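You operate a simulated robot arm through the tools that you are given. There is no shell and no other tool. Be economical: measure what you need, move in short steps, check, and stop when the job is done.

You run a simulated two-armed robot. Do the job below in one go: nothing can be reset, and whatever is moved stays where it is left.

TASK
Hold the duct still and pull its cap, then dock it and fit the cuff.
Fine: cap on the white stub, duct in its bracket, cuff pushed home on the neck.

It is judged by the outcome, as a careful person would: the job done as asked, and still so three seconds after it is handed in. It fails if anything else is knocked over, pushed out of place, dropped, spilled or broken. A push-on lid holds only when it is set on centred and level and pressed home; a screw cap is set on level and turned clockwise until tight.

THE ROBOT
Two 7-joint arms with two-finger parallel grippers on one trunk, on a base that drives. Base frame: it is fixed to the floor where the robot stands at the start and does not move with it; the origin is under the middle of the robot, x ahead of it, y to its left, z up. Units: mm, rad, N and s.
The left shoulder is at the start at [60, 143, 926], the right one opposite. With the tool pointing down near the work surface each hand reaches from about 320 to 740 mm from the robot's upright axis, wherever it stands, measured 20 degrees to its own side. Places, roughly: cap (6x6x6 cm) [500, -100, 900]; duct bracket [700, 0, 800]; neck of the duct [500, -100, 900]; white stub [500, -200, 800]. Payload 1.57 kg a hand.
The TCP of each hand is the grasp point between the finger pads, 30 mm short of the fingertips. In the tool frame z runs along the fingers and y along their closing line. Largest opening 110 mm; finger width 24, thickness 12; the body of the gripper, 48 by 112 mm, starts 78 mm behind the TCP.
Orientation is that of the tool frame in the base frame, as a unit quaternion [x, y, z, w]. With the fingers straight down and closing along the base's y, the tool's x points along the base's -x, its y along +y and its z along -z.

THE INTERFACE
- The arms move only by the tool servo_tool. It takes "left_moves", "right_moves" or both (then of equal length, played together; a hand with none holds still); each is a list of rows, each a list of 3 entries, a list of its own where there are three numbers: the shift along the tool's x, y, z in m, then the turn, a rotation vector about the tool's x, y, z in rad, then the opening, from 0 (shut) to 1 (fully open). In form: [[[x, y, z], [ax, ay, az], gripper], ...]. A call has 1 to 8 rows; each row shifts and turns the commanded pose from where the row before left it, along the tool's axes as they then stand. A row lasts 0.2 s, in which the tool goes at most 50 mm and 0.15 rad; a call with a longer step from one row to the next is refused whole, and so is a gripper value outside its range. Where a pose cannot be reached the arm comes as near as it can. A force on the tool above 40 N (or 10 N above the force at the start of the call, whichever is more), or a blocked arm, ends the call early, and 0.2 s more pass. Each finger travels about 45 mm/s and halts on what it meets, pressing with about 30 N; the grip force reading is that of the motor and also rises with nothing between the fingers. The clock runs only during rows and for 0.2 s after the last one: add rows that do not move to give the fingers time. The reply holds the time, the measured pose of the TCP, the force on the tool along the base axes, the opening and the grip force, in the units named above and with some noise, with the torque about the TCP (base axes, N m) and any sound that the robot's microphone picked up.
- Cameras (640 x 400 px; columns grow to the right, rows downward): "scene" is now at [39.9, -23.4, 1534.4]; the picture's right is [-0.11, -0.99, 0.00], its down [-0.76, 0.08, -0.64] and it looks along [0.64, -0.07, -0.77] (base axes); focal length 253 px, centre (320, 200). "left" rides on the left gripper at [70, -16, -141] in its tool frame; the picture's right is [0.23, 0.97, 0.00], its down [-0.86, 0.20, -0.48] and it looks along [-0.47, 0.11, 0.88] (tool axes); focal length 222 px, centre (320, 200). "right" rides on the right gripper at [70, 16, -141] in its tool frame; the picture's right is [-0.23, 0.97, 0.00], its down [-0.85, -0.20, -0.48] and it looks along [-0.47, -0.11, 0.88] (tool axes); focal length 222 px, centre (320, 200). There is no depth. A picture from a camera that has moved, and an enlarged one, comes with that camera's place and axes in the base frame and with its lens. The place of the scene camera against the robot may be out by one fixed shift of up to 25 mm in any direction.
- grab_frame(camera): a new picture of that camera. The clock stands still meanwhile.
- raise_lower(by): slides the trunk up (or, below 0, down) by that many mm; the arms and the scene camera ride with it, the base frame stays. It gives what a move gives, with no picture.
- drive_base(legs): drives the robot by 1 to 6 legs, each [ahead, left, turn to the left] in mm, mm and rad, along the robot's own axes; the way and the turn of a leg run together, so that a leg with both is an arc; at most 1500 mm and 3.142 rad a leg. The arms and the cameras ride along, it lands a little off, and it stops where it bumps. It gives what a move gives.
- aim_head(pan, tilt): turns the head with the scene camera to pan (to the left, within 1.501 rad either way) and tilt (down, from -0.506 to 1.204), counted from straight ahead of the robot. It gives what a move gives.
- close_up(camera, box): a new picture of the part [left, top, right, bottom] of that camera's present view, enlarged. The clock stands still meanwhile.
- finish_job(): hands the job in; it is judged then, once.

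Go step by step. Nothing tells you exact positions but the pictures and the camera data: compare them with the known pose of the tool, close in by small moves and look again before you grip or let go. The budget is 120 turns and 100 pictures, counting those below and the enlarged ones. Unless the task says otherwise, let go and move clear before handing in.

The tools are called as a command line: name --argument value ..., lists and objects as JSON in quotes. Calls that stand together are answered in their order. servo_tool: Moves the arms, as the interface text tells. Its arguments: {"type":"object","properties":{"left_moves":{"type":"array"},"right_moves":{"type":"array"}},"required":[]} The other tools are called the same way: raise_lower (by) slides the trunk up or down; drive_base (legs) drives the base; aim_head (pan, tilt) turns the head that bears the scene camera; grab_frame (camera) takes a picture; close_up (camera, box) takes an enlarged picture of a part of a camera's view; finish_job () hands the job in.

At the start:

```text
time: 0.0
left_eef_pos: [527.7, 67.6, 1075.1]
left_tool_rot: [-0.001, 1.0, 0.0, 0.001]
left_wrist_force: [-0.1, -0.1, 0.6]
left_wrist_torque: [0.01, 0.03, -0.03]
left_finger_gap: 110.0
left_grasp_force: 0.1
right_eef_pos: [400.1, -228.8, 1089.6]
right_tool_rot: [0.0, 1.0, 0.001, 0.0]
right_wrist_force: [0.3, -0.4, 0.3]
right_wrist_torque: [-0.02, -0.01, 0.01]
right_finger_gap: 109.9
right_grasp_force: 0.0
trunk travel left (down, up): [-525.0, 65.0]
robot x, y, heading: [2.6, 0.4, -0.001]
head pan, tilt: [-0.11, 0.876]
```

scene: 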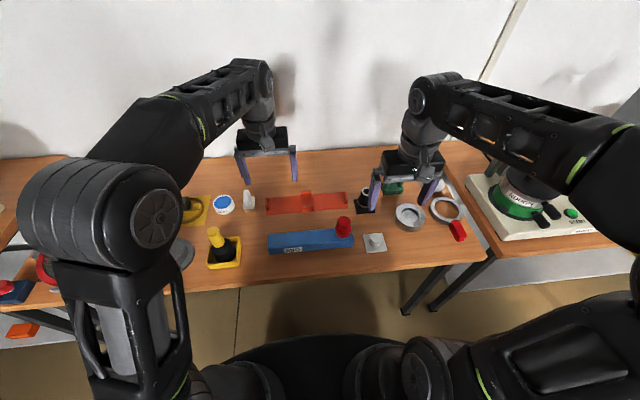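
right: 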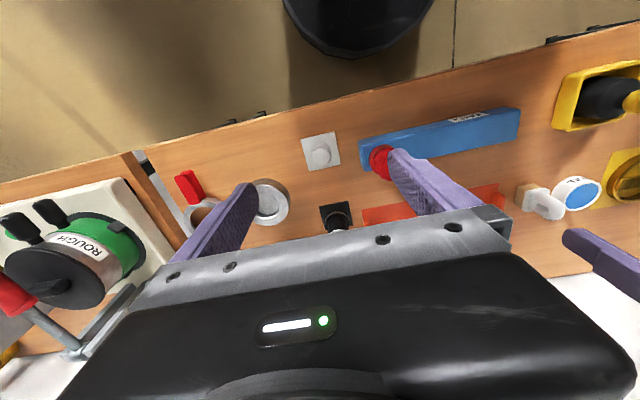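
left: 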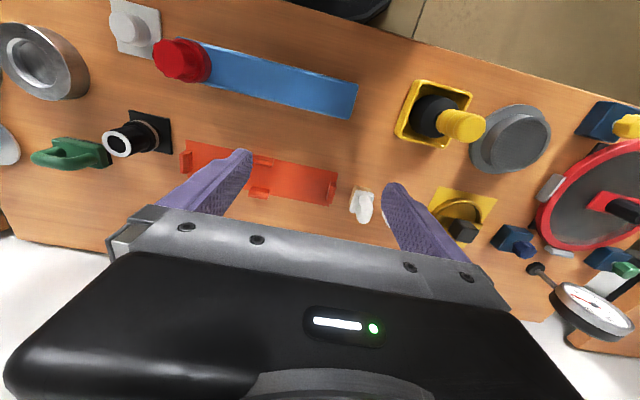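

I see a blue duct with a red cap at its right end, an orange bracket behind it, and a white stub on a square plate to the right. I'll enlarge the views to identify the cuff.

close_up --camera "scene" --box '[240, 160, 480, 280]'

close_up --camera "left" --box '[0, 0, 400, 240]'

close_up --camera "right" --box '[160, 80, 560, 280]'

```text
2.67 times, centred on (360, 220) of scene
camera zoom: at [39.9, -23.4, 1534.4], right [-0.11, -0.99, 0.0], down [-0.76, 0.08, -0.64], along [0.64, -0.07, -0.77], focal length 674 px, centre (213, 147)
```

zoom: 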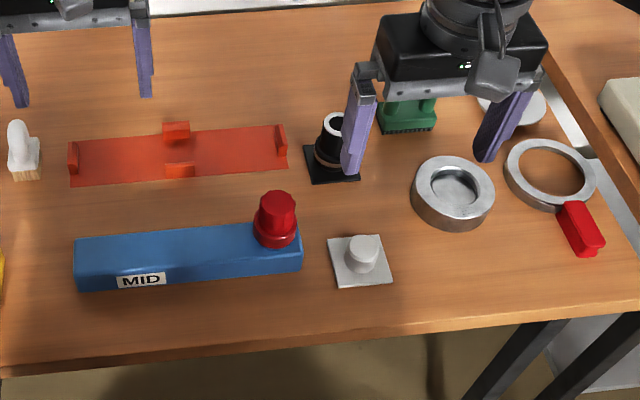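

```text
1.60 times, centred on (200, 120) of left
camera zoom: at [457.9, 53.3, 1215.2], right [-0.23, 0.97, 0.0], down [0.85, 0.2, 0.48], along [0.47, 0.11, -0.88], focal length 355 px, centre (512, 328)
```

zoom: 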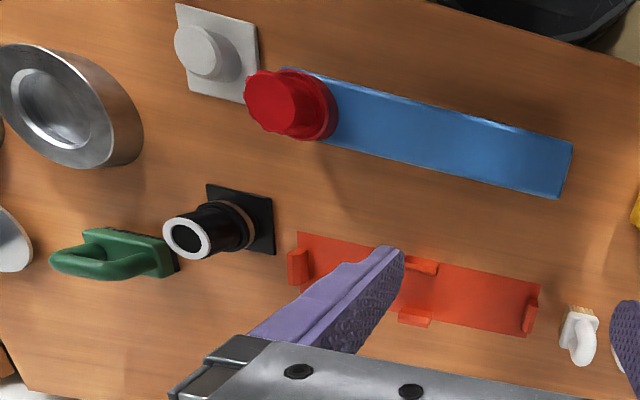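

```text
1.60 times, centred on (360, 180) of right
camera zoom: at [329.8, -213.8, 1231.0], right [0.23, 0.97, 0.0], down [0.85, -0.2, 0.48], along [0.47, -0.11, -0.88], focal length 355 px, centre (256, 232)
```

zoom: 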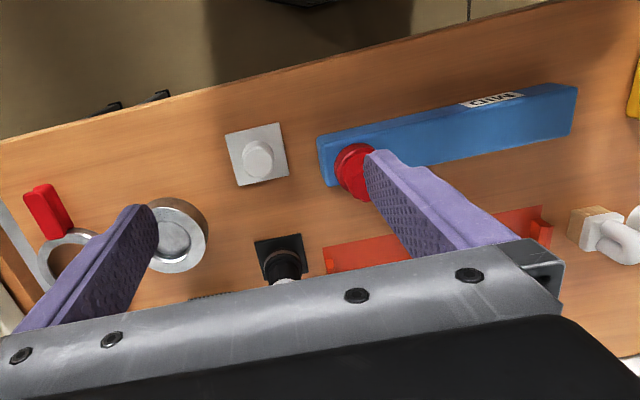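

I take the duct to lie along y at x≈478 (y −165..113), the cap on its neck at about (476, −139, 876), the stub at (457, −244), the black cuff on its stand at (622, −240) and the bracket at (662, −24). I'll turn the left hand to close along x and bring the right one nearer the cap, staying high.

servo_tool --left_moves '[[[0, 0, 0], [0, 0, 0.15], 1], [[0, 0, 0], [0, 0, 0.15], 1], [[0, 0, 0], [0, 0, 0.15], 1], [[0, 0, 0], [0, 0, 0.15], 1], [[0, 0, 0], [0, 0, 0.15], 1], [[0, 0, 0], [0, 0, 0.15], 1], [[0, 0, 0], [0, 0, 0.15], 1], [[0, 0, 0], [0, 0, 0.15], 1]]'

servo_tool --left_moves '[[[0, 0, 0], [0, 0, 0.15], 1], [[0, 0, 0], [0, 0, 0.15], 1], [[0, 0, 0], [0, 0, 0.0708], 1], [[0, 0.025, 0.03], [0, 0, 0], 1], [[0, 0.025, 0.03], [0, 0, 0], 1], [[0, 0, 0.03], [0, 0, 0], 1], [[0, 0, 0], [0, 0, 0], 1]]' --right_moves '[[[-0.02, 0.01, 0], [0, 0, 0], 1], [[-0.02, 0.01, 0], [0, 0, 0], 1], [[-0.02, 0.02, 0], [0, 0, 0], 1], [[0, 0.02, 0], [0, 0, 0], 1], [[0, 0, 0.0], [0, 0, 0], 1], [[0, 0, 0.0], [0, 0, 0], 1], [[0, 0, 0], [0, 0, 0], 1]]'

grab_frame --camera "left"

grab_frame --camera "right"

grab_frame --camera "scene"

```text
time: 1.8
left_eef_pos: [528.2, 67.9, 1073.7]
left_tool_rot: [0.566, 0.825, 0.001, 0.001]
left_wrist_force: [-0.2, 0.0, -0.3]
left_wrist_torque: [0.03, 0.01, -0.01]
left_finger_gap: 110.0
left_grasp_force: 0.0
right_eef_pos: [400.1, -229.1, 1090.9]
right_tool_rot: [0.0, 1.0, 0.0, 0.0]
right_wrist_force: [-0.1, 0.6, 0.6]
right_wrist_torque: [-0.02, 0.03, 0.01]
right_finger_gap: 110.0
right_grasp_force: 0.0
trunk travel left (down, up): [-525.0, 65.0]
robot x, y, heading: [-0.6, 1.3, -0.001]
head pan, tilt: [-0.11, 0.876]
```

```text
time: 3.4
left_eef_pos: [578.9, 68.3, 985.1]
left_tool_rot: [0.707, 0.707, 0.001, 0.0]
left_wrist_force: [-0.2, -0.3, -0.8]
left_wrist_torque: [0.0, -0.02, -0.04]
left_finger_gap: 109.9
left_grasp_force: 0.1
right_eef_pos: [458.3, -168.6, 1089.3]
right_tool_rot: [0.0, 1.0, 0.0, 0.0]
right_wrist_force: [0.1, -0.2, 0.2]
right_wrist_torque: [-0.02, -0.02, 0.02]
right_finger_gap: 109.9
right_grasp_force: 0.1
trunk travel left (down, up): [-525.0, 65.0]
robot x, y, heading: [0.0, 2.1, -0.0]
head pan, tilt: [-0.11, 0.876]
```

```text
93 pictures are left
camera left: at [562.0, 139.1, 1126.0], right [0.97, 0.23, 0.0], down [0.2, -0.85, 0.48], along [0.11, -0.47, -0.88], focal length 222 px, centre (320, 200)
```

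left: 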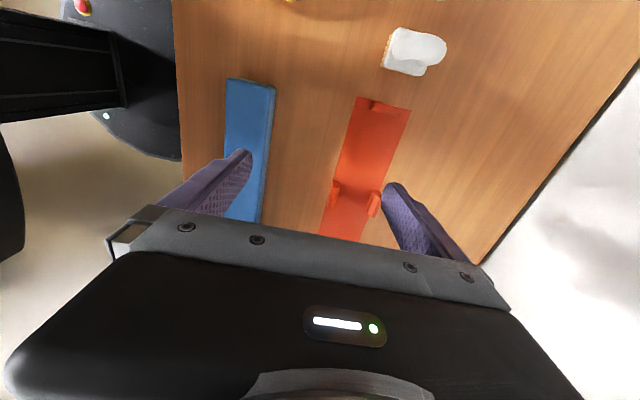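

```text
92 pictures are left
camera right: at [388.5, -153.4, 1230.8], right [0.23, 0.97, 0.0], down [0.86, -0.2, 0.48], along [0.47, -0.11, -0.88], focal length 222 px, centre (320, 200)
```

right: 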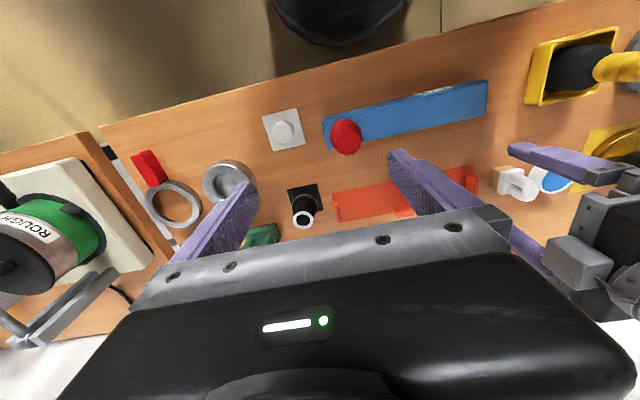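

```text
91 pictures are left
camera scene: at [39.9, -23.4, 1534.4], right [-0.11, -0.99, 0.0], down [-0.76, 0.08, -0.64], along [0.64, -0.07, -0.77], focal length 253 px, centre (320, 200)
```

scene: 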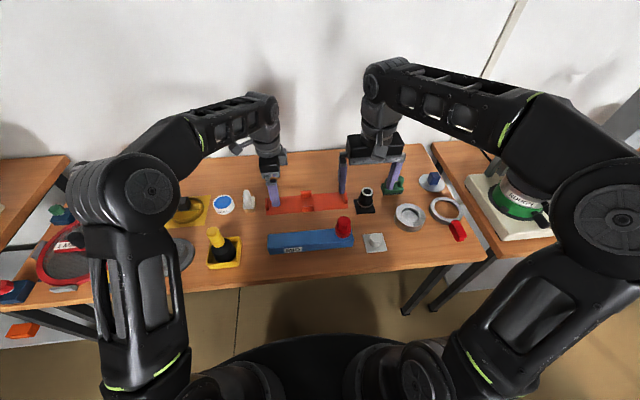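

The left hand now closes along x as wanted. I'll bring it above the duct near y≈12 and look again.

servo_tool --left_moves '[[[-0.015, -0.035, 0], [0, 0, 0], 1], [[-0.02, -0.035, 0], [0, 0, 0], 1], [[-0.02, -0.031, 0], [0, 0, 0], 1], [[0, 0, 0.03], [0, 0, 0], 1], [[0, 0, 0], [0, 0, 0], 1]]' --right_moves '[[[-0.02, 0.02, 0.02], [0, 0, 0], 1], [[0, 0.01, 0.03], [0, 0, 0], 1], [[0, 0, 0.03], [0, 0, 0], 1], [[0, 0, 0], [0, 0, 0], 1], [[0, 0, 0], [0, 0, 0], 1]]'

grab_frame --camera "left"

grab_frame --camera "right"

close_up --camera "scene" --box '[240, 150, 480, 270]'

```text
time: 4.6
left_eef_pos: [475.5, 15.4, 953.9]
left_tool_rot: [0.706, 0.708, 0.001, 0.001]
left_wrist_force: [0.9, -0.1, 0.1]
left_wrist_torque: [-0.03, 0.02, -0.01]
left_finger_gap: 110.2
left_grasp_force: 0.1
right_eef_pos: [478.3, -140.7, 1010.3]
right_tool_rot: [-0.001, 1.0, 0.001, 0.0]
right_wrist_force: [0.5, -0.2, -0.5]
right_wrist_torque: [-0.01, 0.03, 0.01]
right_finger_gap: 110.2
right_grasp_force: 0.0
trunk travel left (down, up): [-525.0, 65.0]
robot x, y, heading: [3.3, 1.5, -0.001]
head pan, tilt: [-0.11, 0.876]
```

```text
90 pictures are left
camera left: at [458.9, 85.3, 1095.2], right [0.97, 0.23, 0.0], down [0.2, -0.85, 0.48], along [0.11, -0.47, -0.88], focal length 222 px, centre (320, 200)
```

left: 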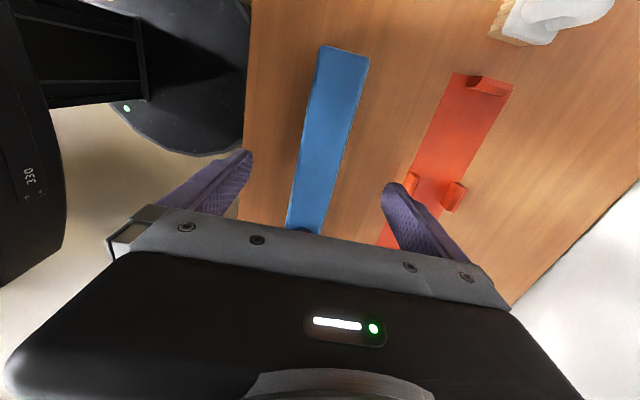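

```text
89 pictures are left
camera right: at [407.7, -123.6, 1151.0], right [0.23, 0.97, 0.0], down [0.85, -0.2, 0.48], along [0.47, -0.11, -0.88], focal length 222 px, centre (320, 200)
```

right: 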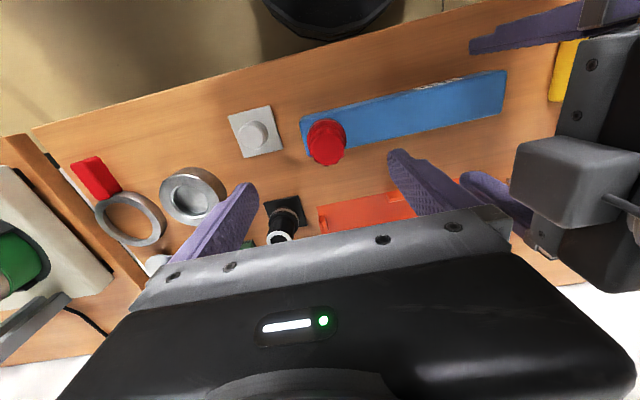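

```text
2.67 times, centred on (360, 210) of scene
camera zoom: at [39.5, -23.4, 1534.4], right [-0.11, -0.99, 0.0], down [-0.76, 0.08, -0.64], along [0.64, -0.07, -0.77], focal length 674 px, centre (213, 173)
```

zoom: 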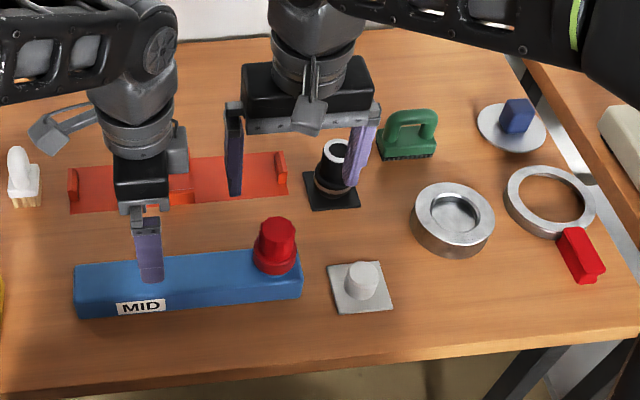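

Duct measures ~52 mm wide, centred near x≈481, top near z≈822; cap axis near (481, −137). I'll lower the left hand around the duct at y≈25.

servo_tool --left_moves '[[[0.01, 0.005, 0.03], [0, 0, 0], 1], [[0, 0, 0.03], [0, 0, 0], 1], [[0, 0, 0.03], [0, 0, 0], 1], [[0, 0, 0.01], [0, 0, 0], 1], [[0, 0, 0], [0, 0, 0], 1]]' --right_moves '[[[-0.003, 0.003, 0.02], [0, 0, 0], 1], [[0, 0, 0.02], [0, 0, 0], 1], [[0, 0, 0.02], [0, 0, 0], 1], [[0, 0, 0], [0, 0, 0], 1], [[0, 0, 0], [0, 0, 0], 1]]'

grab_frame --camera "left"

grab_frame --camera "right"

close_up --camera "scene" --box '[240, 170, 400, 270]'

```text
time: 5.8
left_eef_pos: [483.0, 22.3, 853.7]
left_tool_rot: [0.706, 0.708, 0.0, 0.001]
left_wrist_force: [-0.3, -0.1, 0.1]
left_wrist_torque: [-0.02, -0.01, 0.01]
left_finger_gap: 110.0
left_grasp_force: 0.0
right_eef_pos: [481.7, -136.9, 949.3]
right_tool_rot: [0.0, 1.0, 0.001, 0.001]
right_wrist_force: [-0.3, -0.4, -0.2]
right_wrist_torque: [0.02, -0.01, 0.01]
right_finger_gap: 109.9
right_grasp_force: 0.1
trunk travel left (down, up): [-525.0, 65.0]
robot x, y, heading: [2.4, -0.2, -0.003]
head pan, tilt: [-0.11, 0.876]
```

```text
87 pictures are left
camera left: at [465.2, 94.5, 994.5], right [0.97, 0.23, 0.0], down [0.2, -0.85, 0.48], along [0.11, -0.47, -0.88], focal length 222 px, centre (320, 200)
```

left: 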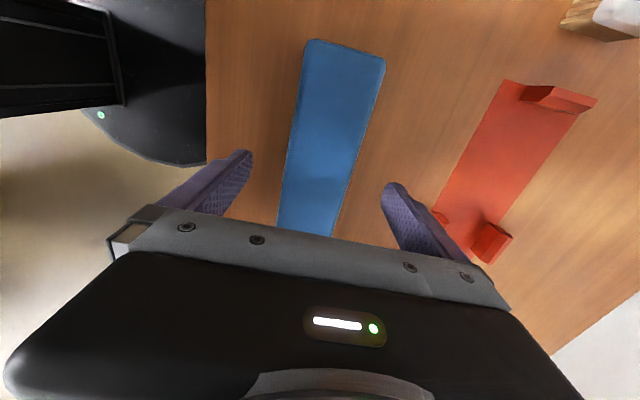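

```text
86 pictures are left
camera right: at [410.7, -120.6, 1090.4], right [0.23, 0.97, 0.0], down [0.86, -0.2, 0.48], along [0.47, -0.11, -0.88], focal length 222 px, centre (320, 200)
```

right: 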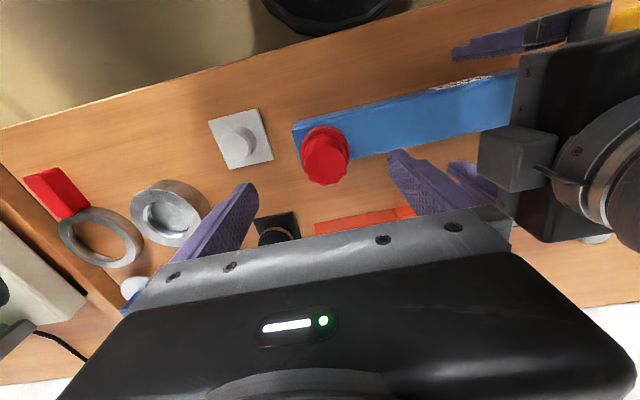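

```text
4.00 times, centred on (320, 220) of scene
camera zoom: at [40.0, -23.3, 1534.4], right [-0.11, -0.99, 0.0], down [-0.76, 0.08, -0.64], along [0.64, -0.07, -0.77], focal length 1011 px, centre (320, 120)
```

zoom: 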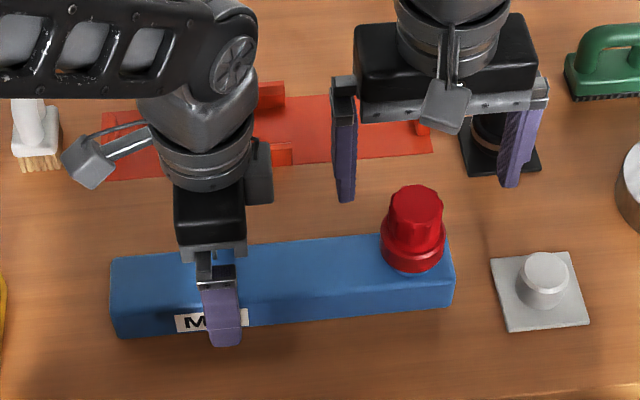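

The duct sits centred between the left fingers. I'll lower to z≈820 and close the left hand, then check.

servo_tool --left_moves '[[[0, -0.003, 0.017], [0, 0, 0], 1], [[0, 0, 0.017], [0, 0, 0], 1], [[0, 0, 0], [0, 0, 0], 0.6], [[0, 0, 0], [0, 0, 0], 0.45], [[0, 0, 0], [0, 0, 0], 0.3], [[0, 0, 0], [0, 0, 0], 0.3], [[0, 0, 0], [0, 0, 0], 0.3], [[0, 0, 0], [0, 0, 0], 0.3]]'

grab_frame --camera "left"

close_up --camera "right" --box '[190, 80, 430, 230]'

```text
time: 7.6
left_eef_pos: [479.5, 23.6, 819.2]
left_tool_rot: [0.707, 0.707, 0.001, 0.001]
left_wrist_force: [0.7, 0.5, -0.4]
left_wrist_torque: [-0.04, -0.01, 0.17]
left_finger_gap: 56.0
left_grasp_force: 29.9
right_eef_pos: [480.5, -135.8, 948.4]
right_tool_rot: [0.0, 1.0, 0.0, -0.001]
right_wrist_force: [0.6, 0.2, 1.1]
right_wrist_torque: [-0.03, -0.01, -0.01]
right_finger_gap: 109.7
right_grasp_force: 0.0
trunk travel left (down, up): [-525.0, 65.0]
robot x, y, heading: [-2.4, 2.3, -0.001]
head pan, tilt: [-0.11, 0.876]
```

```text
84 pictures are left
camera left: at [462.3, 93.8, 960.7], right [0.97, 0.23, 0.0], down [0.2, -0.85, 0.48], along [0.11, -0.47, -0.88], focal length 222 px, centre (320, 200)
```

left: 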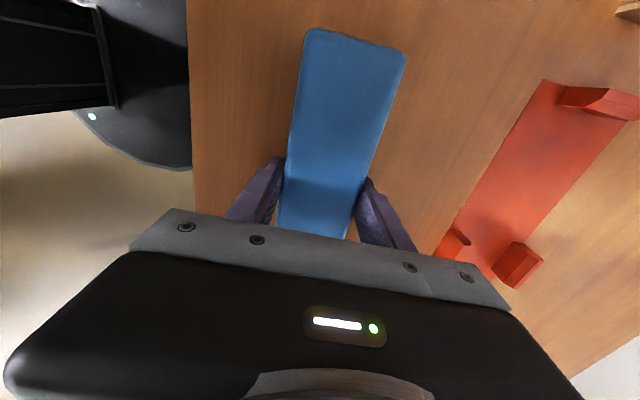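

```text
2.67 times, centred on (310, 155) of right
camera zoom: at [410.8, -120.6, 1090.5], right [0.23, 0.97, 0.0], down [0.86, -0.2, 0.48], along [0.47, -0.11, -0.88], focal length 592 px, centre (347, 320)
```

zoom: 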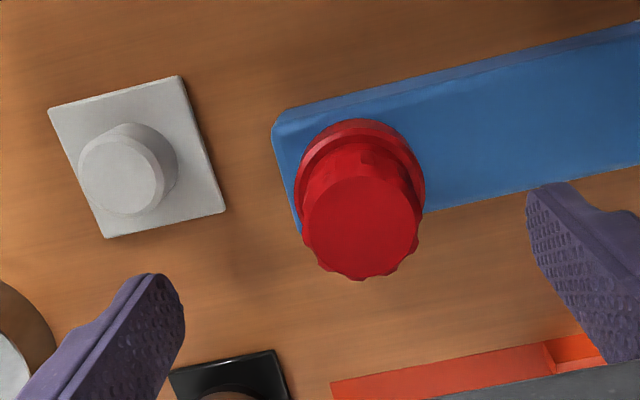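

The duct is held (30 N). The cap's knob (≈43 mm wide) is on axis about (483, −134) with its top near z≈888; I'll lower the right hand over it to z≈878.

servo_tool --left_moves '[[[0, 0, 0], [0, 0, 0], 0.3], [[0, 0, 0], [0, 0, 0], 0.3], [[0, 0, 0], [0, 0, 0], 0.3], [[0, 0, 0], [0, 0, 0], 0.3]]' --right_moves '[[[-0.0025, 0.002, 0.025], [0, 0, 0], 0.9], [[0, 0, 0.025], [0, 0, 0], 0.8], [[0, 0, 0.01], [0, 0, 0], 0.8], [[0, 0, 0], [0, 0, 0], 0.8]]'

grab_frame --camera "right"

close_up --camera "scene" --box '[280, 170, 400, 260]'

```text
time: 8.6
left_eef_pos: [479.4, 22.6, 818.8]
left_tool_rot: [0.707, 0.707, -0.001, 0.0]
left_wrist_force: [-2.0, -0.2, 0.3]
left_wrist_torque: [-0.08, 0.06, -0.13]
left_finger_gap: 55.9
left_grasp_force: 29.9
right_eef_pos: [484.4, -133.1, 891.0]
right_tool_rot: [0.0, 1.0, 0.0, 0.0]
right_wrist_force: [0.4, -0.6, -0.5]
right_wrist_torque: [0.03, -0.02, 0.01]
right_finger_gap: 87.8
right_grasp_force: 0.1
trunk travel left (down, up): [-525.0, 65.0]
robot x, y, heading: [-1.1, 5.4, 0.004]
head pan, tilt: [-0.11, 0.876]
```

```text
82 pictures are left
camera right: at [414.6, -117.5, 1031.0], right [0.23, 0.97, 0.0], down [0.86, -0.2, 0.48], along [0.47, -0.11, -0.88], focal length 222 px, centre (320, 200)
```

right: 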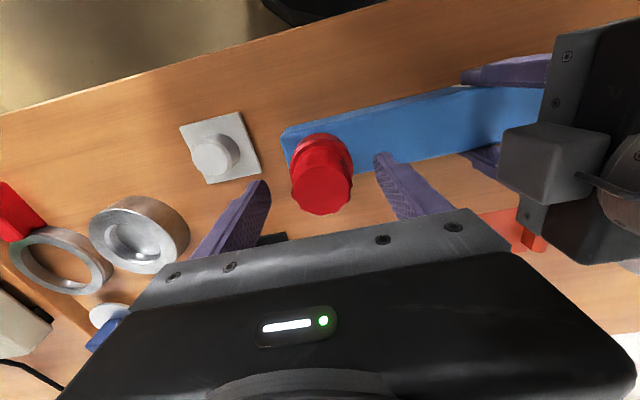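

```text
4.44 times, centred on (340, 215) of scene
camera zoom: at [39.8, -23.3, 1534.4], right [-0.11, -0.99, 0.0], down [-0.76, 0.08, -0.64], along [0.64, -0.07, -0.77], focal length 1123 px, centre (231, 133)
```

zoom: 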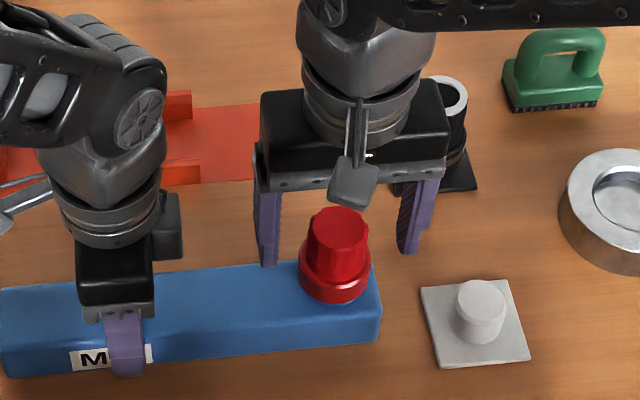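

The cap is centred between the right fingers. I'll drop 12 mm and close on the knob.

servo_tool --left_moves '[[[0, 0, 0], [0, 0, 0], 0.3], [[0, 0, 0], [0, 0, 0], 0.3], [[0, 0, 0], [0, 0, 0], 0.3], [[0, 0, 0], [0, 0, 0], 0.3], [[0, 0, 0], [0, 0, 0], 0.3], [[0, 0, 0], [0, 0, 0], 0.3]]' --right_moves '[[[0.002, 0.001, 0.013], [0, 0, 0], 0.8], [[0, 0, 0], [0, 0, 0], 0.5], [[0, 0, 0], [0, 0, 0], 0.35], [[0, 0, 0], [0, 0, 0], 0.2], [[0, 0, 0], [0, 0, 0], 0.2], [[0, 0, 0], [0, 0, 0], 0.2]]'

close_up --camera "scene" --box '[280, 170, 400, 260]'

```text
time: 10.0
left_eef_pos: [479.4, 23.1, 819.8]
left_tool_rot: [0.707, 0.707, 0.001, 0.001]
left_wrist_force: [2.3, -9.2, -1.1]
left_wrist_torque: [0.89, 0.18, 0.23]
left_finger_gap: 55.6
left_grasp_force: 30.1
right_eef_pos: [484.4, -131.1, 876.7]
right_tool_rot: [0.0, 1.0, 0.001, 0.001]
right_wrist_force: [-1.7, 9.2, 1.2]
right_wrist_torque: [0.24, -0.01, -0.02]
right_finger_gap: 50.0
right_grasp_force: 29.7
trunk travel left (down, up): [-525.0, 65.0]
robot x, y, heading: [-1.0, -6.2, -0.001]
head pan, tilt: [-0.11, 0.876]
```

```text
4.44 times, centred on (340, 215) of scene
camera zoom: at [40.1, -23.3, 1534.4], right [-0.11, -0.99, 0.0], down [-0.76, 0.08, -0.64], along [0.64, -0.07, -0.77], focal length 1123 px, centre (231, 133)
```

zoom: 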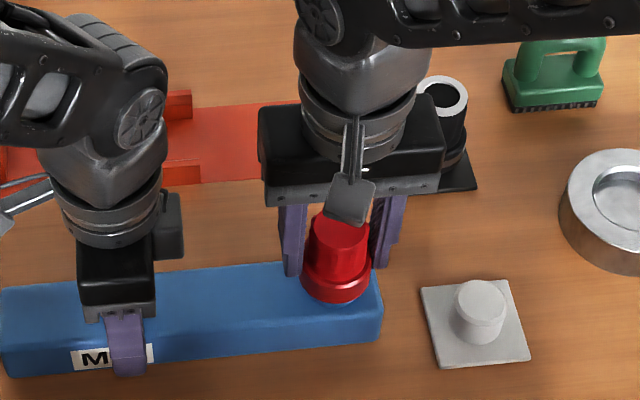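

The right hand has the cap (50 mm gap, 30 N) with a little side force. I'll ease that by 1.5 mm, then pull up in small steps.

servo_tool --left_moves '[[[0, 0, 0], [0, 0, 0], 0.3], [[0, 0, 0], [0, 0, 0], 0.3], [[0, 0, 0], [0, 0, 0], 0.3], [[0, 0, 0], [0, 0, 0], 0.3], [[0, 0, 0], [0, 0, 0], 0.3]]' --right_moves '[[[0, 0.0015, 0], [0, 0, 0], 0.2], [[0, 0, -0.003], [0, 0, 0], 0.2], [[0, 0, -0.003], [0, 0, 0], 0.2], [[0, 0, -0.003], [0, 0, 0], 0.2], [[0, 0, -0.003], [0, 0, 0], 0.2]]'

close_up --camera "scene" --box '[280, 170, 400, 260]'

```text
time: 11.2
left_eef_pos: [479.5, 21.5, 819.2]
left_tool_rot: [0.707, 0.707, 0.001, -0.001]
left_wrist_force: [0.1, -4.9, 3.0]
left_wrist_torque: [-0.06, 0.09, -0.05]
left_finger_gap: 55.8
left_grasp_force: 30.3
right_eef_pos: [484.4, -133.3, 890.0]
right_tool_rot: [0.001, 1.0, 0.0, -0.001]
right_wrist_force: [-0.4, 4.2, -4.4]
right_wrist_torque: [0.07, -0.02, 0.0]
right_finger_gap: 50.2
right_grasp_force: 29.8
trunk travel left (down, up): [-525.0, 65.0]
robot x, y, heading: [-2.4, -1.3, -0.0]
head pan, tilt: [-0.11, 0.876]
```

```text
4.44 times, centred on (340, 215) of scene
camera zoom: at [40.0, -23.5, 1534.5], right [-0.11, -0.99, 0.0], down [-0.76, 0.08, -0.64], along [0.64, -0.07, -0.77], focal length 1123 px, centre (231, 133)
```

zoom: 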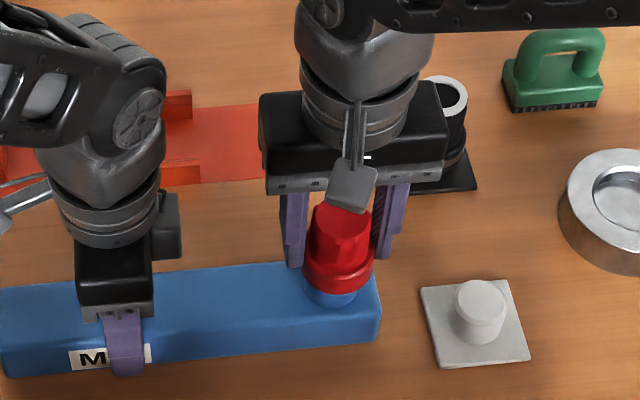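

The cap is sliding off and the blue neck is showing. I'll keep lifting straight up until clear.

servo_tool --left_moves '[[[0, 0, 0], [0, 0, 0], 0.3], [[0, 0, 0], [0, 0, 0], 0.3], [[0, 0, 0], [0, 0, 0], 0.3], [[0, 0, 0], [0, 0, 0], 0.3], [[0, 0, 0], [0, 0, 0], 0.3], [[0, 0, 0], [0, 0, 0], 0.3], [[0, 0, 0], [0, 0, 0], 0.3]]' --right_moves '[[[0, 0, -0.01], [0, 0, 0], 0.2], [[0, 0, -0.01], [0, 0, 0], 0.2], [[0, 0, -0.01], [0, 0, 0], 0.2], [[0, 0, -0.01], [0, 0, 0], 0.2], [[0, 0, -0.01], [0, 0, 0], 0.2], [[0, 0, -0.01], [0, 0, 0], 0.2], [[0, 0, 0], [0, 0, 0], 0.2]]'

close_up --camera "scene" --box '[280, 150, 440, 270]'

grab_frame --camera "right"

```text
time: 12.8
left_eef_pos: [478.6, 22.7, 818.6]
left_tool_rot: [0.707, 0.707, 0.0, 0.0]
left_wrist_force: [-0.1, 2.1, 2.4]
left_wrist_torque: [0.75, 0.07, -0.08]
left_finger_gap: 55.7
left_grasp_force: 30.2
right_eef_pos: [484.8, -131.3, 950.9]
right_tool_rot: [0.0, 1.0, 0.001, 0.001]
right_wrist_force: [0.5, 0.3, -0.7]
right_wrist_torque: [-0.01, 0.02, 0.01]
right_finger_gap: 50.1
right_grasp_force: 30.2
trunk travel left (down, up): [-525.0, 65.0]
robot x, y, heading: [-0.4, 0.7, 0.005]
head pan, tilt: [-0.11, 0.876]
```

```text
3.33 times, centred on (360, 210) of scene
camera zoom: at [39.8, -23.1, 1534.4], right [-0.11, -0.99, 0.0], down [-0.76, 0.08, -0.64], along [0.64, -0.07, -0.77], focal length 842 px, centre (187, 167)
```

zoom: 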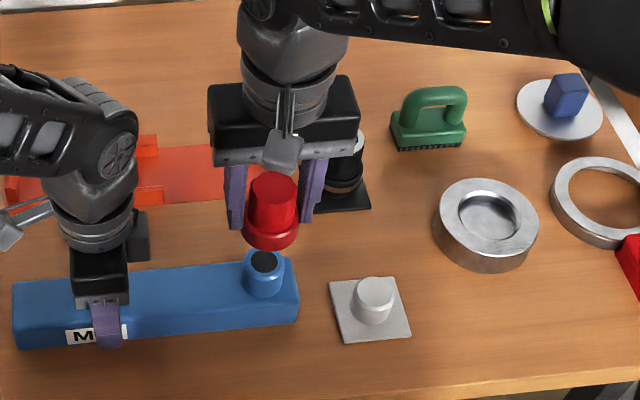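

```text
77 pictures are left
camera right: at [413.5, -115.1, 1091.0], right [0.23, 0.97, 0.0], down [0.86, -0.2, 0.48], along [0.47, -0.11, -0.88], focal length 222 px, centre (320, 200)
```

right: 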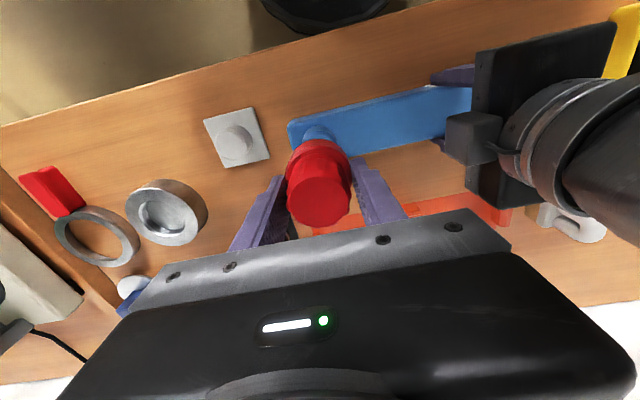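

The cap is off; the neck is bare. The stub is at about (457, −240); I'll carry the cap over it at height and look.

servo_tool --left_moves '[[[0, 0, 0], [0, 0, 0], 0.3], [[0, 0, 0], [0, 0, 0], 0.3], [[0, 0, 0], [0, 0, 0], 0.3], [[0, 0, 0], [0, 0, 0], 0.3], [[0, 0, 0], [0, 0, 0], 0.3], [[0, 0, 0], [0, 0, 0], 0.3]]' --right_moves '[[[0.005, -0.027, 0], [0, 0, 0], 0.2], [[0.01, -0.027, 0], [0, 0, 0], 0.2], [[0.01, -0.027, 0], [0, 0, 0], 0.2], [[0, -0.028, 0], [0, 0, 0], 0.2], [[0, 0, 0.03], [0, 0, 0], 0.2], [[0, 0, 0], [0, 0, 0], 0.2]]'

close_up --camera "scene" --box '[320, 180, 440, 270]'

close_up --camera "right" --box '[210, 80, 430, 230]'

grab_frame --camera "left"

```text
time: 14.2
left_eef_pos: [479.6, 22.2, 819.5]
left_tool_rot: [0.707, 0.707, 0.001, 0.001]
left_wrist_force: [-1.3, -0.7, 0.7]
left_wrist_torque: [0.42, 0.12, 0.13]
left_finger_gap: 56.0
left_grasp_force: 30.1
right_eef_pos: [459.2, -240.6, 920.1]
right_tool_rot: [-0.001, 1.0, 0.0, 0.0]
right_wrist_force: [-0.5, -0.9, 0.1]
right_wrist_torque: [0.02, -0.02, 0.0]
right_finger_gap: 50.0
right_grasp_force: 29.6
trunk travel left (down, up): [-525.0, 65.0]
robot x, y, heading: [0.2, 1.3, 0.003]
head pan, tilt: [-0.11, 0.876]
```

```text
4.44 times, centred on (380, 225) of scene
camera zoom: at [39.9, -23.6, 1534.4], right [-0.11, -0.99, 0.0], down [-0.76, 0.08, -0.64], along [0.64, -0.07, -0.77], focal length 1123 px, centre (53, 89)
```

zoom: 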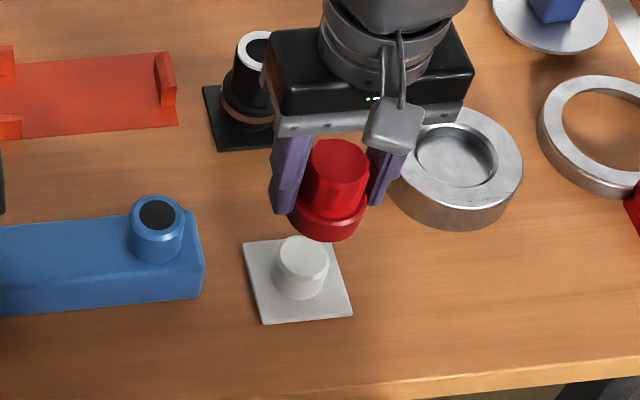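

```text
2.67 times, centred on (320, 155) of right
camera zoom: at [388.4, -225.2, 1061.4], right [0.23, 0.97, 0.0], down [0.86, -0.2, 0.48], along [0.47, -0.11, -0.88], focal length 592 px, centre (320, 320)
```

zoom: 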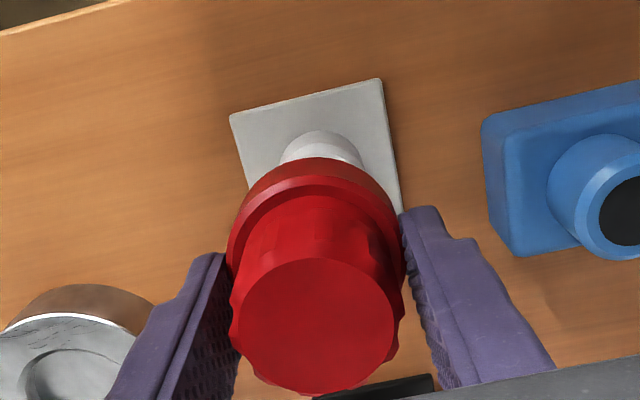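

```text
74 pictures are left
camera left: at [462.1, 93.3, 960.7], right [0.97, 0.23, 0.0], down [0.2, -0.85, 0.48], along [0.11, -0.47, -0.88], focal length 222 px, centre (320, 200)
```

left: 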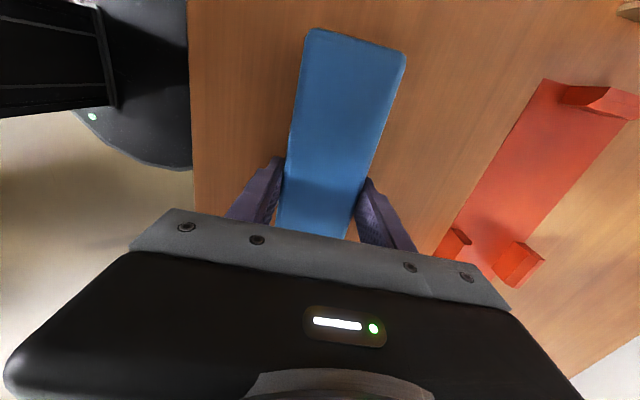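

The cap is nearly over the stub: about 3 mm too far forward and 2 mm too far right. I'll correct and descend to just above the stub, then check.

servo_tool --left_moves '[[[0, 0, 0], [0, 0, 0], 0.3], [[0, 0, 0], [0, 0, 0], 0.3], [[0, 0, 0], [0, 0, 0], 0.3], [[0, 0, 0], [0, 0, 0], 0.3], [[0, 0, 0], [0, 0, 0], 0.3]]' --right_moves '[[[0.003, 0.0018, 0], [0, 0, 0], 0.2], [[0, 0, 0.015], [0, 0, 0], 0.2], [[0, 0, 0.015], [0, 0, 0], 0.2], [[0, 0, 0.008], [0, 0, 0], 0.2], [[0, 0, 0], [0, 0, 0], 0.2]]'

close_up --camera "scene" --box '[340, 200, 420, 260]'

close_up --camera "right" --box '[210, 80, 430, 230]'

```text
time: 15.4
left_eef_pos: [479.4, 21.4, 819.9]
left_tool_rot: [0.706, 0.708, 0.001, 0.0]
left_wrist_force: [0.0, 0.2, 0.1]
left_wrist_torque: [0.17, 0.12, 0.02]
left_finger_gap: 55.5
left_grasp_force: 30.0
right_eef_pos: [455.7, -240.1, 880.7]
right_tool_rot: [0.0, 1.0, 0.001, 0.0]
right_wrist_force: [0.1, -0.6, 0.2]
right_wrist_torque: [0.0, 0.04, -0.01]
right_finger_gap: 49.5
right_grasp_force: 30.0
trunk travel left (down, up): [-525.0, 65.0]
robot x, y, heading: [-1.9, -1.2, -0.003]
head pan, tilt: [-0.11, 0.876]
```

```text
6.67 times, centred on (380, 230) of scene
camera zoom: at [39.9, -23.4, 1534.4], right [-0.11, -0.99, 0.0], down [-0.76, 0.08, -0.64], along [0.64, -0.07, -0.77], focal length 1685 px, centre (-80, 0)
```

zoom: 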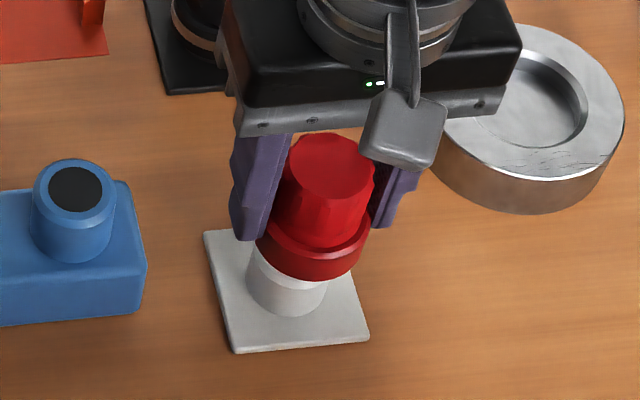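

```text
2.67 times, centred on (320, 155) of right
camera zoom: at [385.4, -223.5, 1021.7], right [0.23, 0.97, 0.0], down [0.85, -0.2, 0.48], along [0.47, -0.11, -0.88], focal length 592 px, centre (320, 320)
```

zoom: 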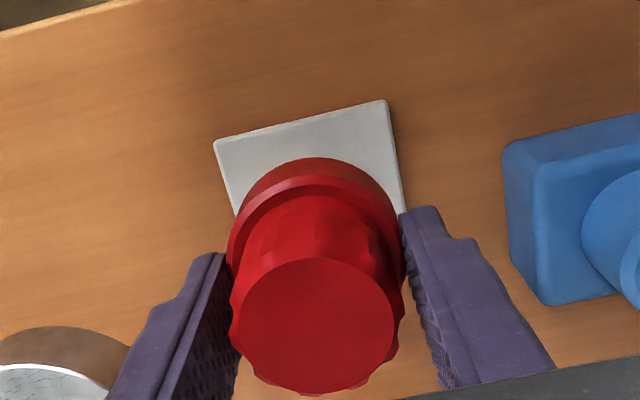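

Closing in on the alignment; I'll take tighter enlargements to compare stub and cap axes.

close_up --camera "scene" --box '[362, 212, 402, 247]'

close_up --camera "right" --box '[270, 100, 370, 170]'

```text
11.43 times, centred on (382, 230) of scene
camera zoom: at [39.9, -23.4, 1534.4], right [-0.11, -0.99, 0.0], down [-0.76, 0.08, -0.64], along [0.64, -0.07, -0.77], focal length 2888 px, centre (-389, -137)
```

zoom: 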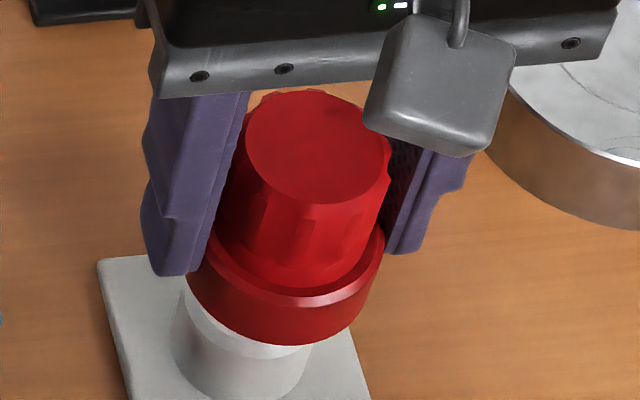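

```text
5.71 times, centred on (320, 135) of right
camera zoom: at [385.4, -223.5, 1021.7], right [0.23, 0.97, 0.0], down [0.85, -0.2, 0.48], along [0.47, -0.11, -0.88], focal length 1269 px, centre (320, 571)
```

zoom: 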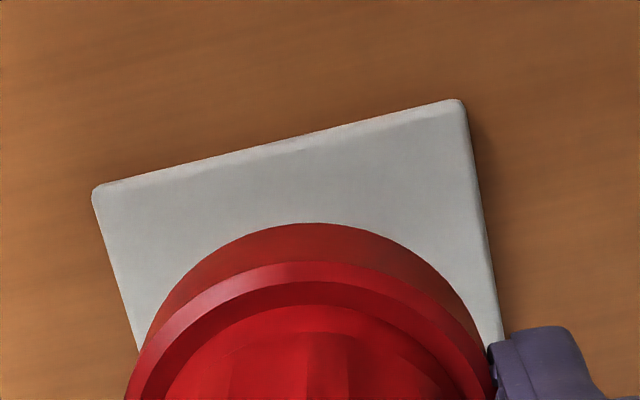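

Both views put the cap within about 1–3 mm of the stub axis. I'll shift 1 mm left and lower gently in 3 mm steps, watching the forces.

servo_tool --right_moves '[[[0, 0.001, 0.003], [0, 0, 0], 0.2], [[0, 0, 0.003], [0, 0, 0], 0.2], [[0, 0, 0.003], [0, 0, 0], 0.2], [[0, 0, 0.003], [0, 0, 0], 0.2], [[0, 0, 0], [0, 0, 0], 0.2]]'

close_up --camera "scene" --box '[362, 212, 402, 247]'

```text
time: 16.6
left_eef_pos: [478.5, 21.9, 818.3]
left_tool_rot: [0.707, 0.708, 0.001, 0.001]
left_wrist_force: [-0.6, 0.1, -0.6]
left_wrist_torque: [0.14, 0.07, -0.06]
left_finger_gap: 55.7
left_grasp_force: 30.4
right_eef_pos: [456.4, -238.3, 869.1]
right_tool_rot: [0.0, 1.0, 0.0, 0.0]
right_wrist_force: [0.7, -0.8, -0.9]
right_wrist_torque: [0.02, -0.03, 0.0]
right_finger_gap: 50.0
right_grasp_force: 30.2
trunk travel left (down, up): [-525.0, 65.0]
robot x, y, heading: [0.8, 2.5, -0.0]
head pan, tilt: [-0.11, 0.876]
```

```text
11.43 times, centred on (382, 230) of scene
camera zoom: at [40.0, -23.4, 1534.4], right [-0.11, -0.99, 0.0], down [-0.76, 0.08, -0.64], along [0.64, -0.07, -0.77], focal length 2888 px, centre (-389, -137)
```

zoom: 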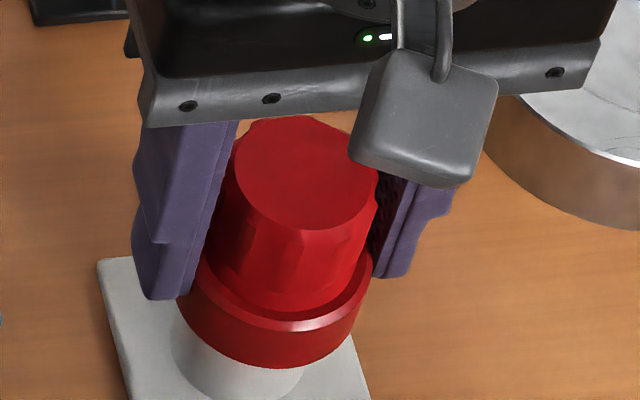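

No contact yet; the scene view still suggests a couple of mm more to the left. I'll shift 1.5 mm and continue down softly.

servo_tool --right_moves '[[[0, 0.0015, 0.0], [0, 0, 0], 0.2], [[0, 0, 0.003], [0, 0, 0], 0.2], [[0, 0, 0.003], [0, 0, 0], 0.2], [[0, 0, 0], [0, 0, 0], 0.2]]'

close_up --camera "scene" --box '[362, 217, 402, 252]'

close_up --camera "right" --box '[220, 90, 420, 220]'

```text
time: 17.6
left_eef_pos: [478.6, 21.4, 819.6]
left_tool_rot: [0.706, 0.708, 0.001, 0.001]
left_wrist_force: [-0.4, -0.6, 0.1]
left_wrist_torque: [0.07, 0.03, -0.03]
left_finger_gap: 55.8
left_grasp_force: 29.9
right_eef_pos: [456.0, -235.4, 861.4]
right_tool_rot: [0.0, 1.0, 0.0, 0.0]
right_wrist_force: [-0.4, -0.5, 0.2]
right_wrist_torque: [0.03, 0.0, 0.01]
right_finger_gap: 50.0
right_grasp_force: 29.6
trunk travel left (down, up): [-525.0, 65.0]
robot x, y, heading: [-0.4, 0.0, -0.001]
head pan, tilt: [-0.11, 0.876]
```

```text
11.43 times, centred on (382, 234) of scene
camera zoom: at [40.0, -23.3, 1534.4], right [-0.11, -0.99, 0.0], down [-0.76, 0.08, -0.64], along [0.64, -0.07, -0.77], focal length 2888 px, centre (-389, -194)
```

zoom: 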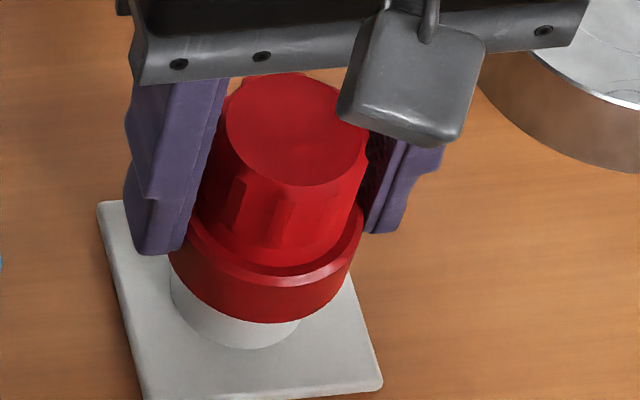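

```text
3.08 times, centred on (320, 155) of right
camera zoom: at [385.1, -221.0, 1003.8], right [0.23, 0.97, 0.0], down [0.86, -0.2, 0.48], along [0.47, -0.11, -0.88], focal length 684 px, centre (320, 338)
```

zoom: 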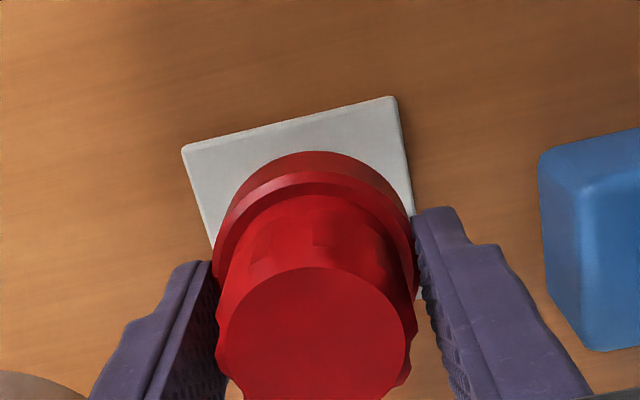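

The flange is already below the stub's rim with no side force, so it is aligned. I'll keep lowering until it seats.

servo_tool --right_moves '[[[0, 0, 0.003], [0, 0, 0], 0.2], [[0, 0, 0.003], [0, 0, 0], 0.2], [[0, 0, 0.003], [0, 0, 0], 0.2], [[0, 0, 0.002], [0, 0, 0], 0.2], [[0, 0, 0.002], [0, 0, 0], 0.2], [[0, 0, 0], [0, 0, 0], 0.2]]'

close_up --camera "scene" --box '[362, 217, 402, 252]'

```text
time: 19.0
left_eef_pos: [478.3, 21.8, 820.7]
left_tool_rot: [0.707, 0.707, 0.001, 0.001]
left_wrist_force: [0.0, -0.2, 0.4]
left_wrist_torque: [0.13, -0.02, 0.04]
left_finger_gap: 55.8
left_grasp_force: 30.1
right_eef_pos: [455.7, -236.4, 851.2]
right_tool_rot: [0.0, 1.0, 0.0, 0.001]
right_wrist_force: [-1.5, -0.6, 14.3]
right_wrist_torque: [-0.19, -0.17, -0.03]
right_finger_gap: 49.9
right_grasp_force: 30.1
trunk travel left (down, up): [-525.0, 65.0]
robot x, y, heading: [1.6, -0.2, -0.002]
head pan, tilt: [-0.11, 0.876]
```

```text
11.43 times, centred on (382, 234) of scene
camera zoom: at [38.9, -22.9, 1534.6], right [-0.11, -0.99, 0.0], down [-0.76, 0.08, -0.64], along [0.64, -0.07, -0.77], focal length 2888 px, centre (-389, -194)
```

zoom: 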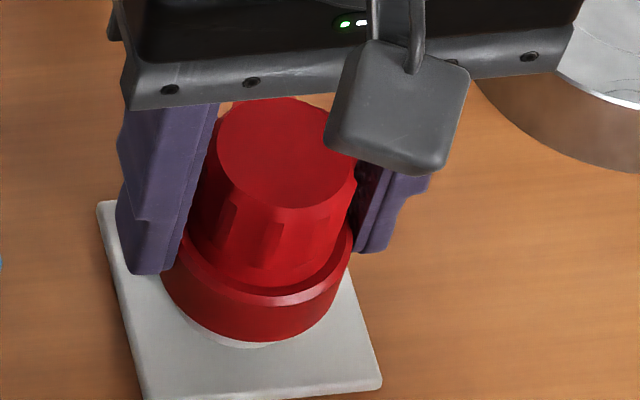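

Contact at 14 N with the flange a few mm above the plate. I'll press further in small steps.

servo_tool --right_moves '[[[0, 0, 0.002], [0, 0, 0], 0.2], [[0, 0, 0.002], [0, 0, 0], 0.2], [[0, 0, 0.002], [0, 0, 0], 0.2], [[0, 0, 0.002], [0, 0, 0], 0.2], [[0, 0, 0.002], [0, 0, 0], 0.2], [[0, 0, 0.002], [0, 0, 0], 0.2]]'

close_up --camera "scene" --box '[362, 217, 402, 252]'

```text
time: 20.4
left_eef_pos: [479.6, 22.4, 820.1]
left_tool_rot: [0.707, 0.707, 0.001, 0.0]
left_wrist_force: [0.2, 0.2, 0.5]
left_wrist_torque: [0.18, -0.01, -0.02]
left_finger_gap: 55.9
left_grasp_force: 30.3
right_eef_pos: [455.7, -236.5, 839.2]
right_tool_rot: [0.0, 1.0, 0.001, 0.001]
right_wrist_force: [0.8, -1.4, 23.3]
right_wrist_torque: [-0.49, -0.24, -0.03]
right_finger_gap: 50.2
right_grasp_force: 29.5
trunk travel left (down, up): [-525.0, 65.0]
robot x, y, heading: [3.4, -4.5, -0.004]
head pan, tilt: [-0.11, 0.876]
```

```text
11.43 times, centred on (382, 234) of scene
camera zoom: at [38.4, -22.5, 1534.5], right [-0.11, -0.99, 0.0], down [-0.76, 0.08, -0.64], along [0.64, -0.07, -0.77], focal length 2888 px, centre (-389, -194)
```

zoom: 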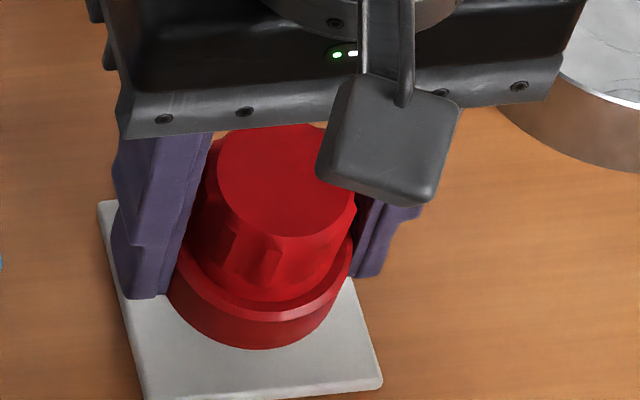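

The fingers slid down the knob while the cap settled. I'll open, rise, and look at whether it is seated level.

servo_tool --right_moves '[[[0, 0, -0.002], [0, 0, 0], 0.4], [[0, 0, 0], [0, 0, 0], 0.7], [[0, 0, 0], [0, 0, 0], 0.8], [[0, 0, -0.02], [0, 0, 0], 0.8], [[0, 0, -0.04], [0, 0, 0], 0.8], [[0, 0, -0.04], [0, 0, 0], 0.8], [[0, 0, -0.02], [0, 0, 0], 0.8], [[0, 0, 0], [0, 0, 0], 0.8]]'

close_up --camera "scene" --box '[322, 202, 402, 252]'

close_up --camera "right" --box '[240, 70, 400, 190]'

```text
time: 22.2
left_eef_pos: [479.2, 23.6, 818.5]
left_tool_rot: [0.707, 0.707, 0.002, -0.001]
left_wrist_force: [0.2, 0.4, -0.4]
left_wrist_torque: [-0.2, 0.08, -0.06]
left_finger_gap: 55.7
left_grasp_force: 29.9
right_eef_pos: [456.4, -237.4, 961.1]
right_tool_rot: [0.0, 1.0, 0.0, 0.0]
right_wrist_force: [-0.3, -0.2, -0.1]
right_wrist_torque: [-0.01, 0.0, -0.02]
right_finger_gap: 88.1
right_grasp_force: 0.1
trunk travel left (down, up): [-525.0, 65.0]
robot x, y, heading: [1.2, -0.8, 0.002]
head pan, tilt: [-0.11, 0.876]
```

```text
8.00 times, centred on (362, 227) of scene
camera zoom: at [40.0, -23.3, 1534.4], right [-0.11, -0.99, 0.0], down [-0.76, 0.08, -0.64], along [0.64, -0.07, -0.77], focal length 2022 px, centre (-16, -16)
```

zoom: 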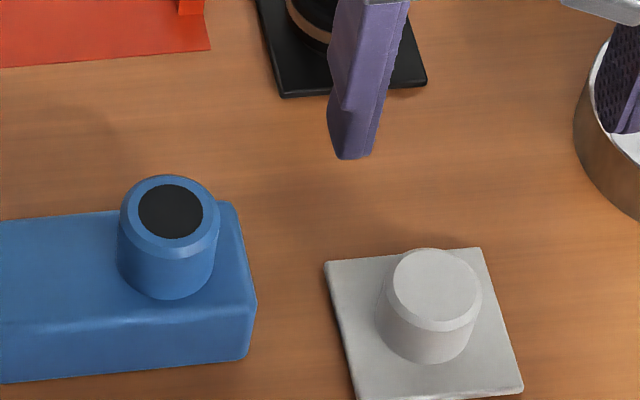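

```text
3.33 times, centred on (320, 130) of right
camera zoom: at [386.0, -220.9, 1101.9], right [0.23, 0.97, 0.0], down [0.86, -0.2, 0.48], along [0.47, -0.11, -0.88], focal length 740 px, centre (320, 433)
```

zoom: 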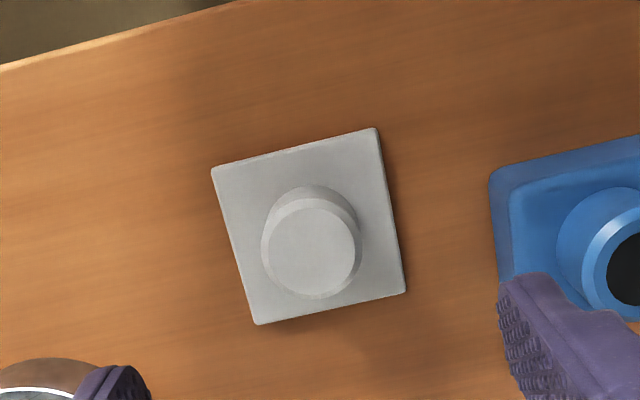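

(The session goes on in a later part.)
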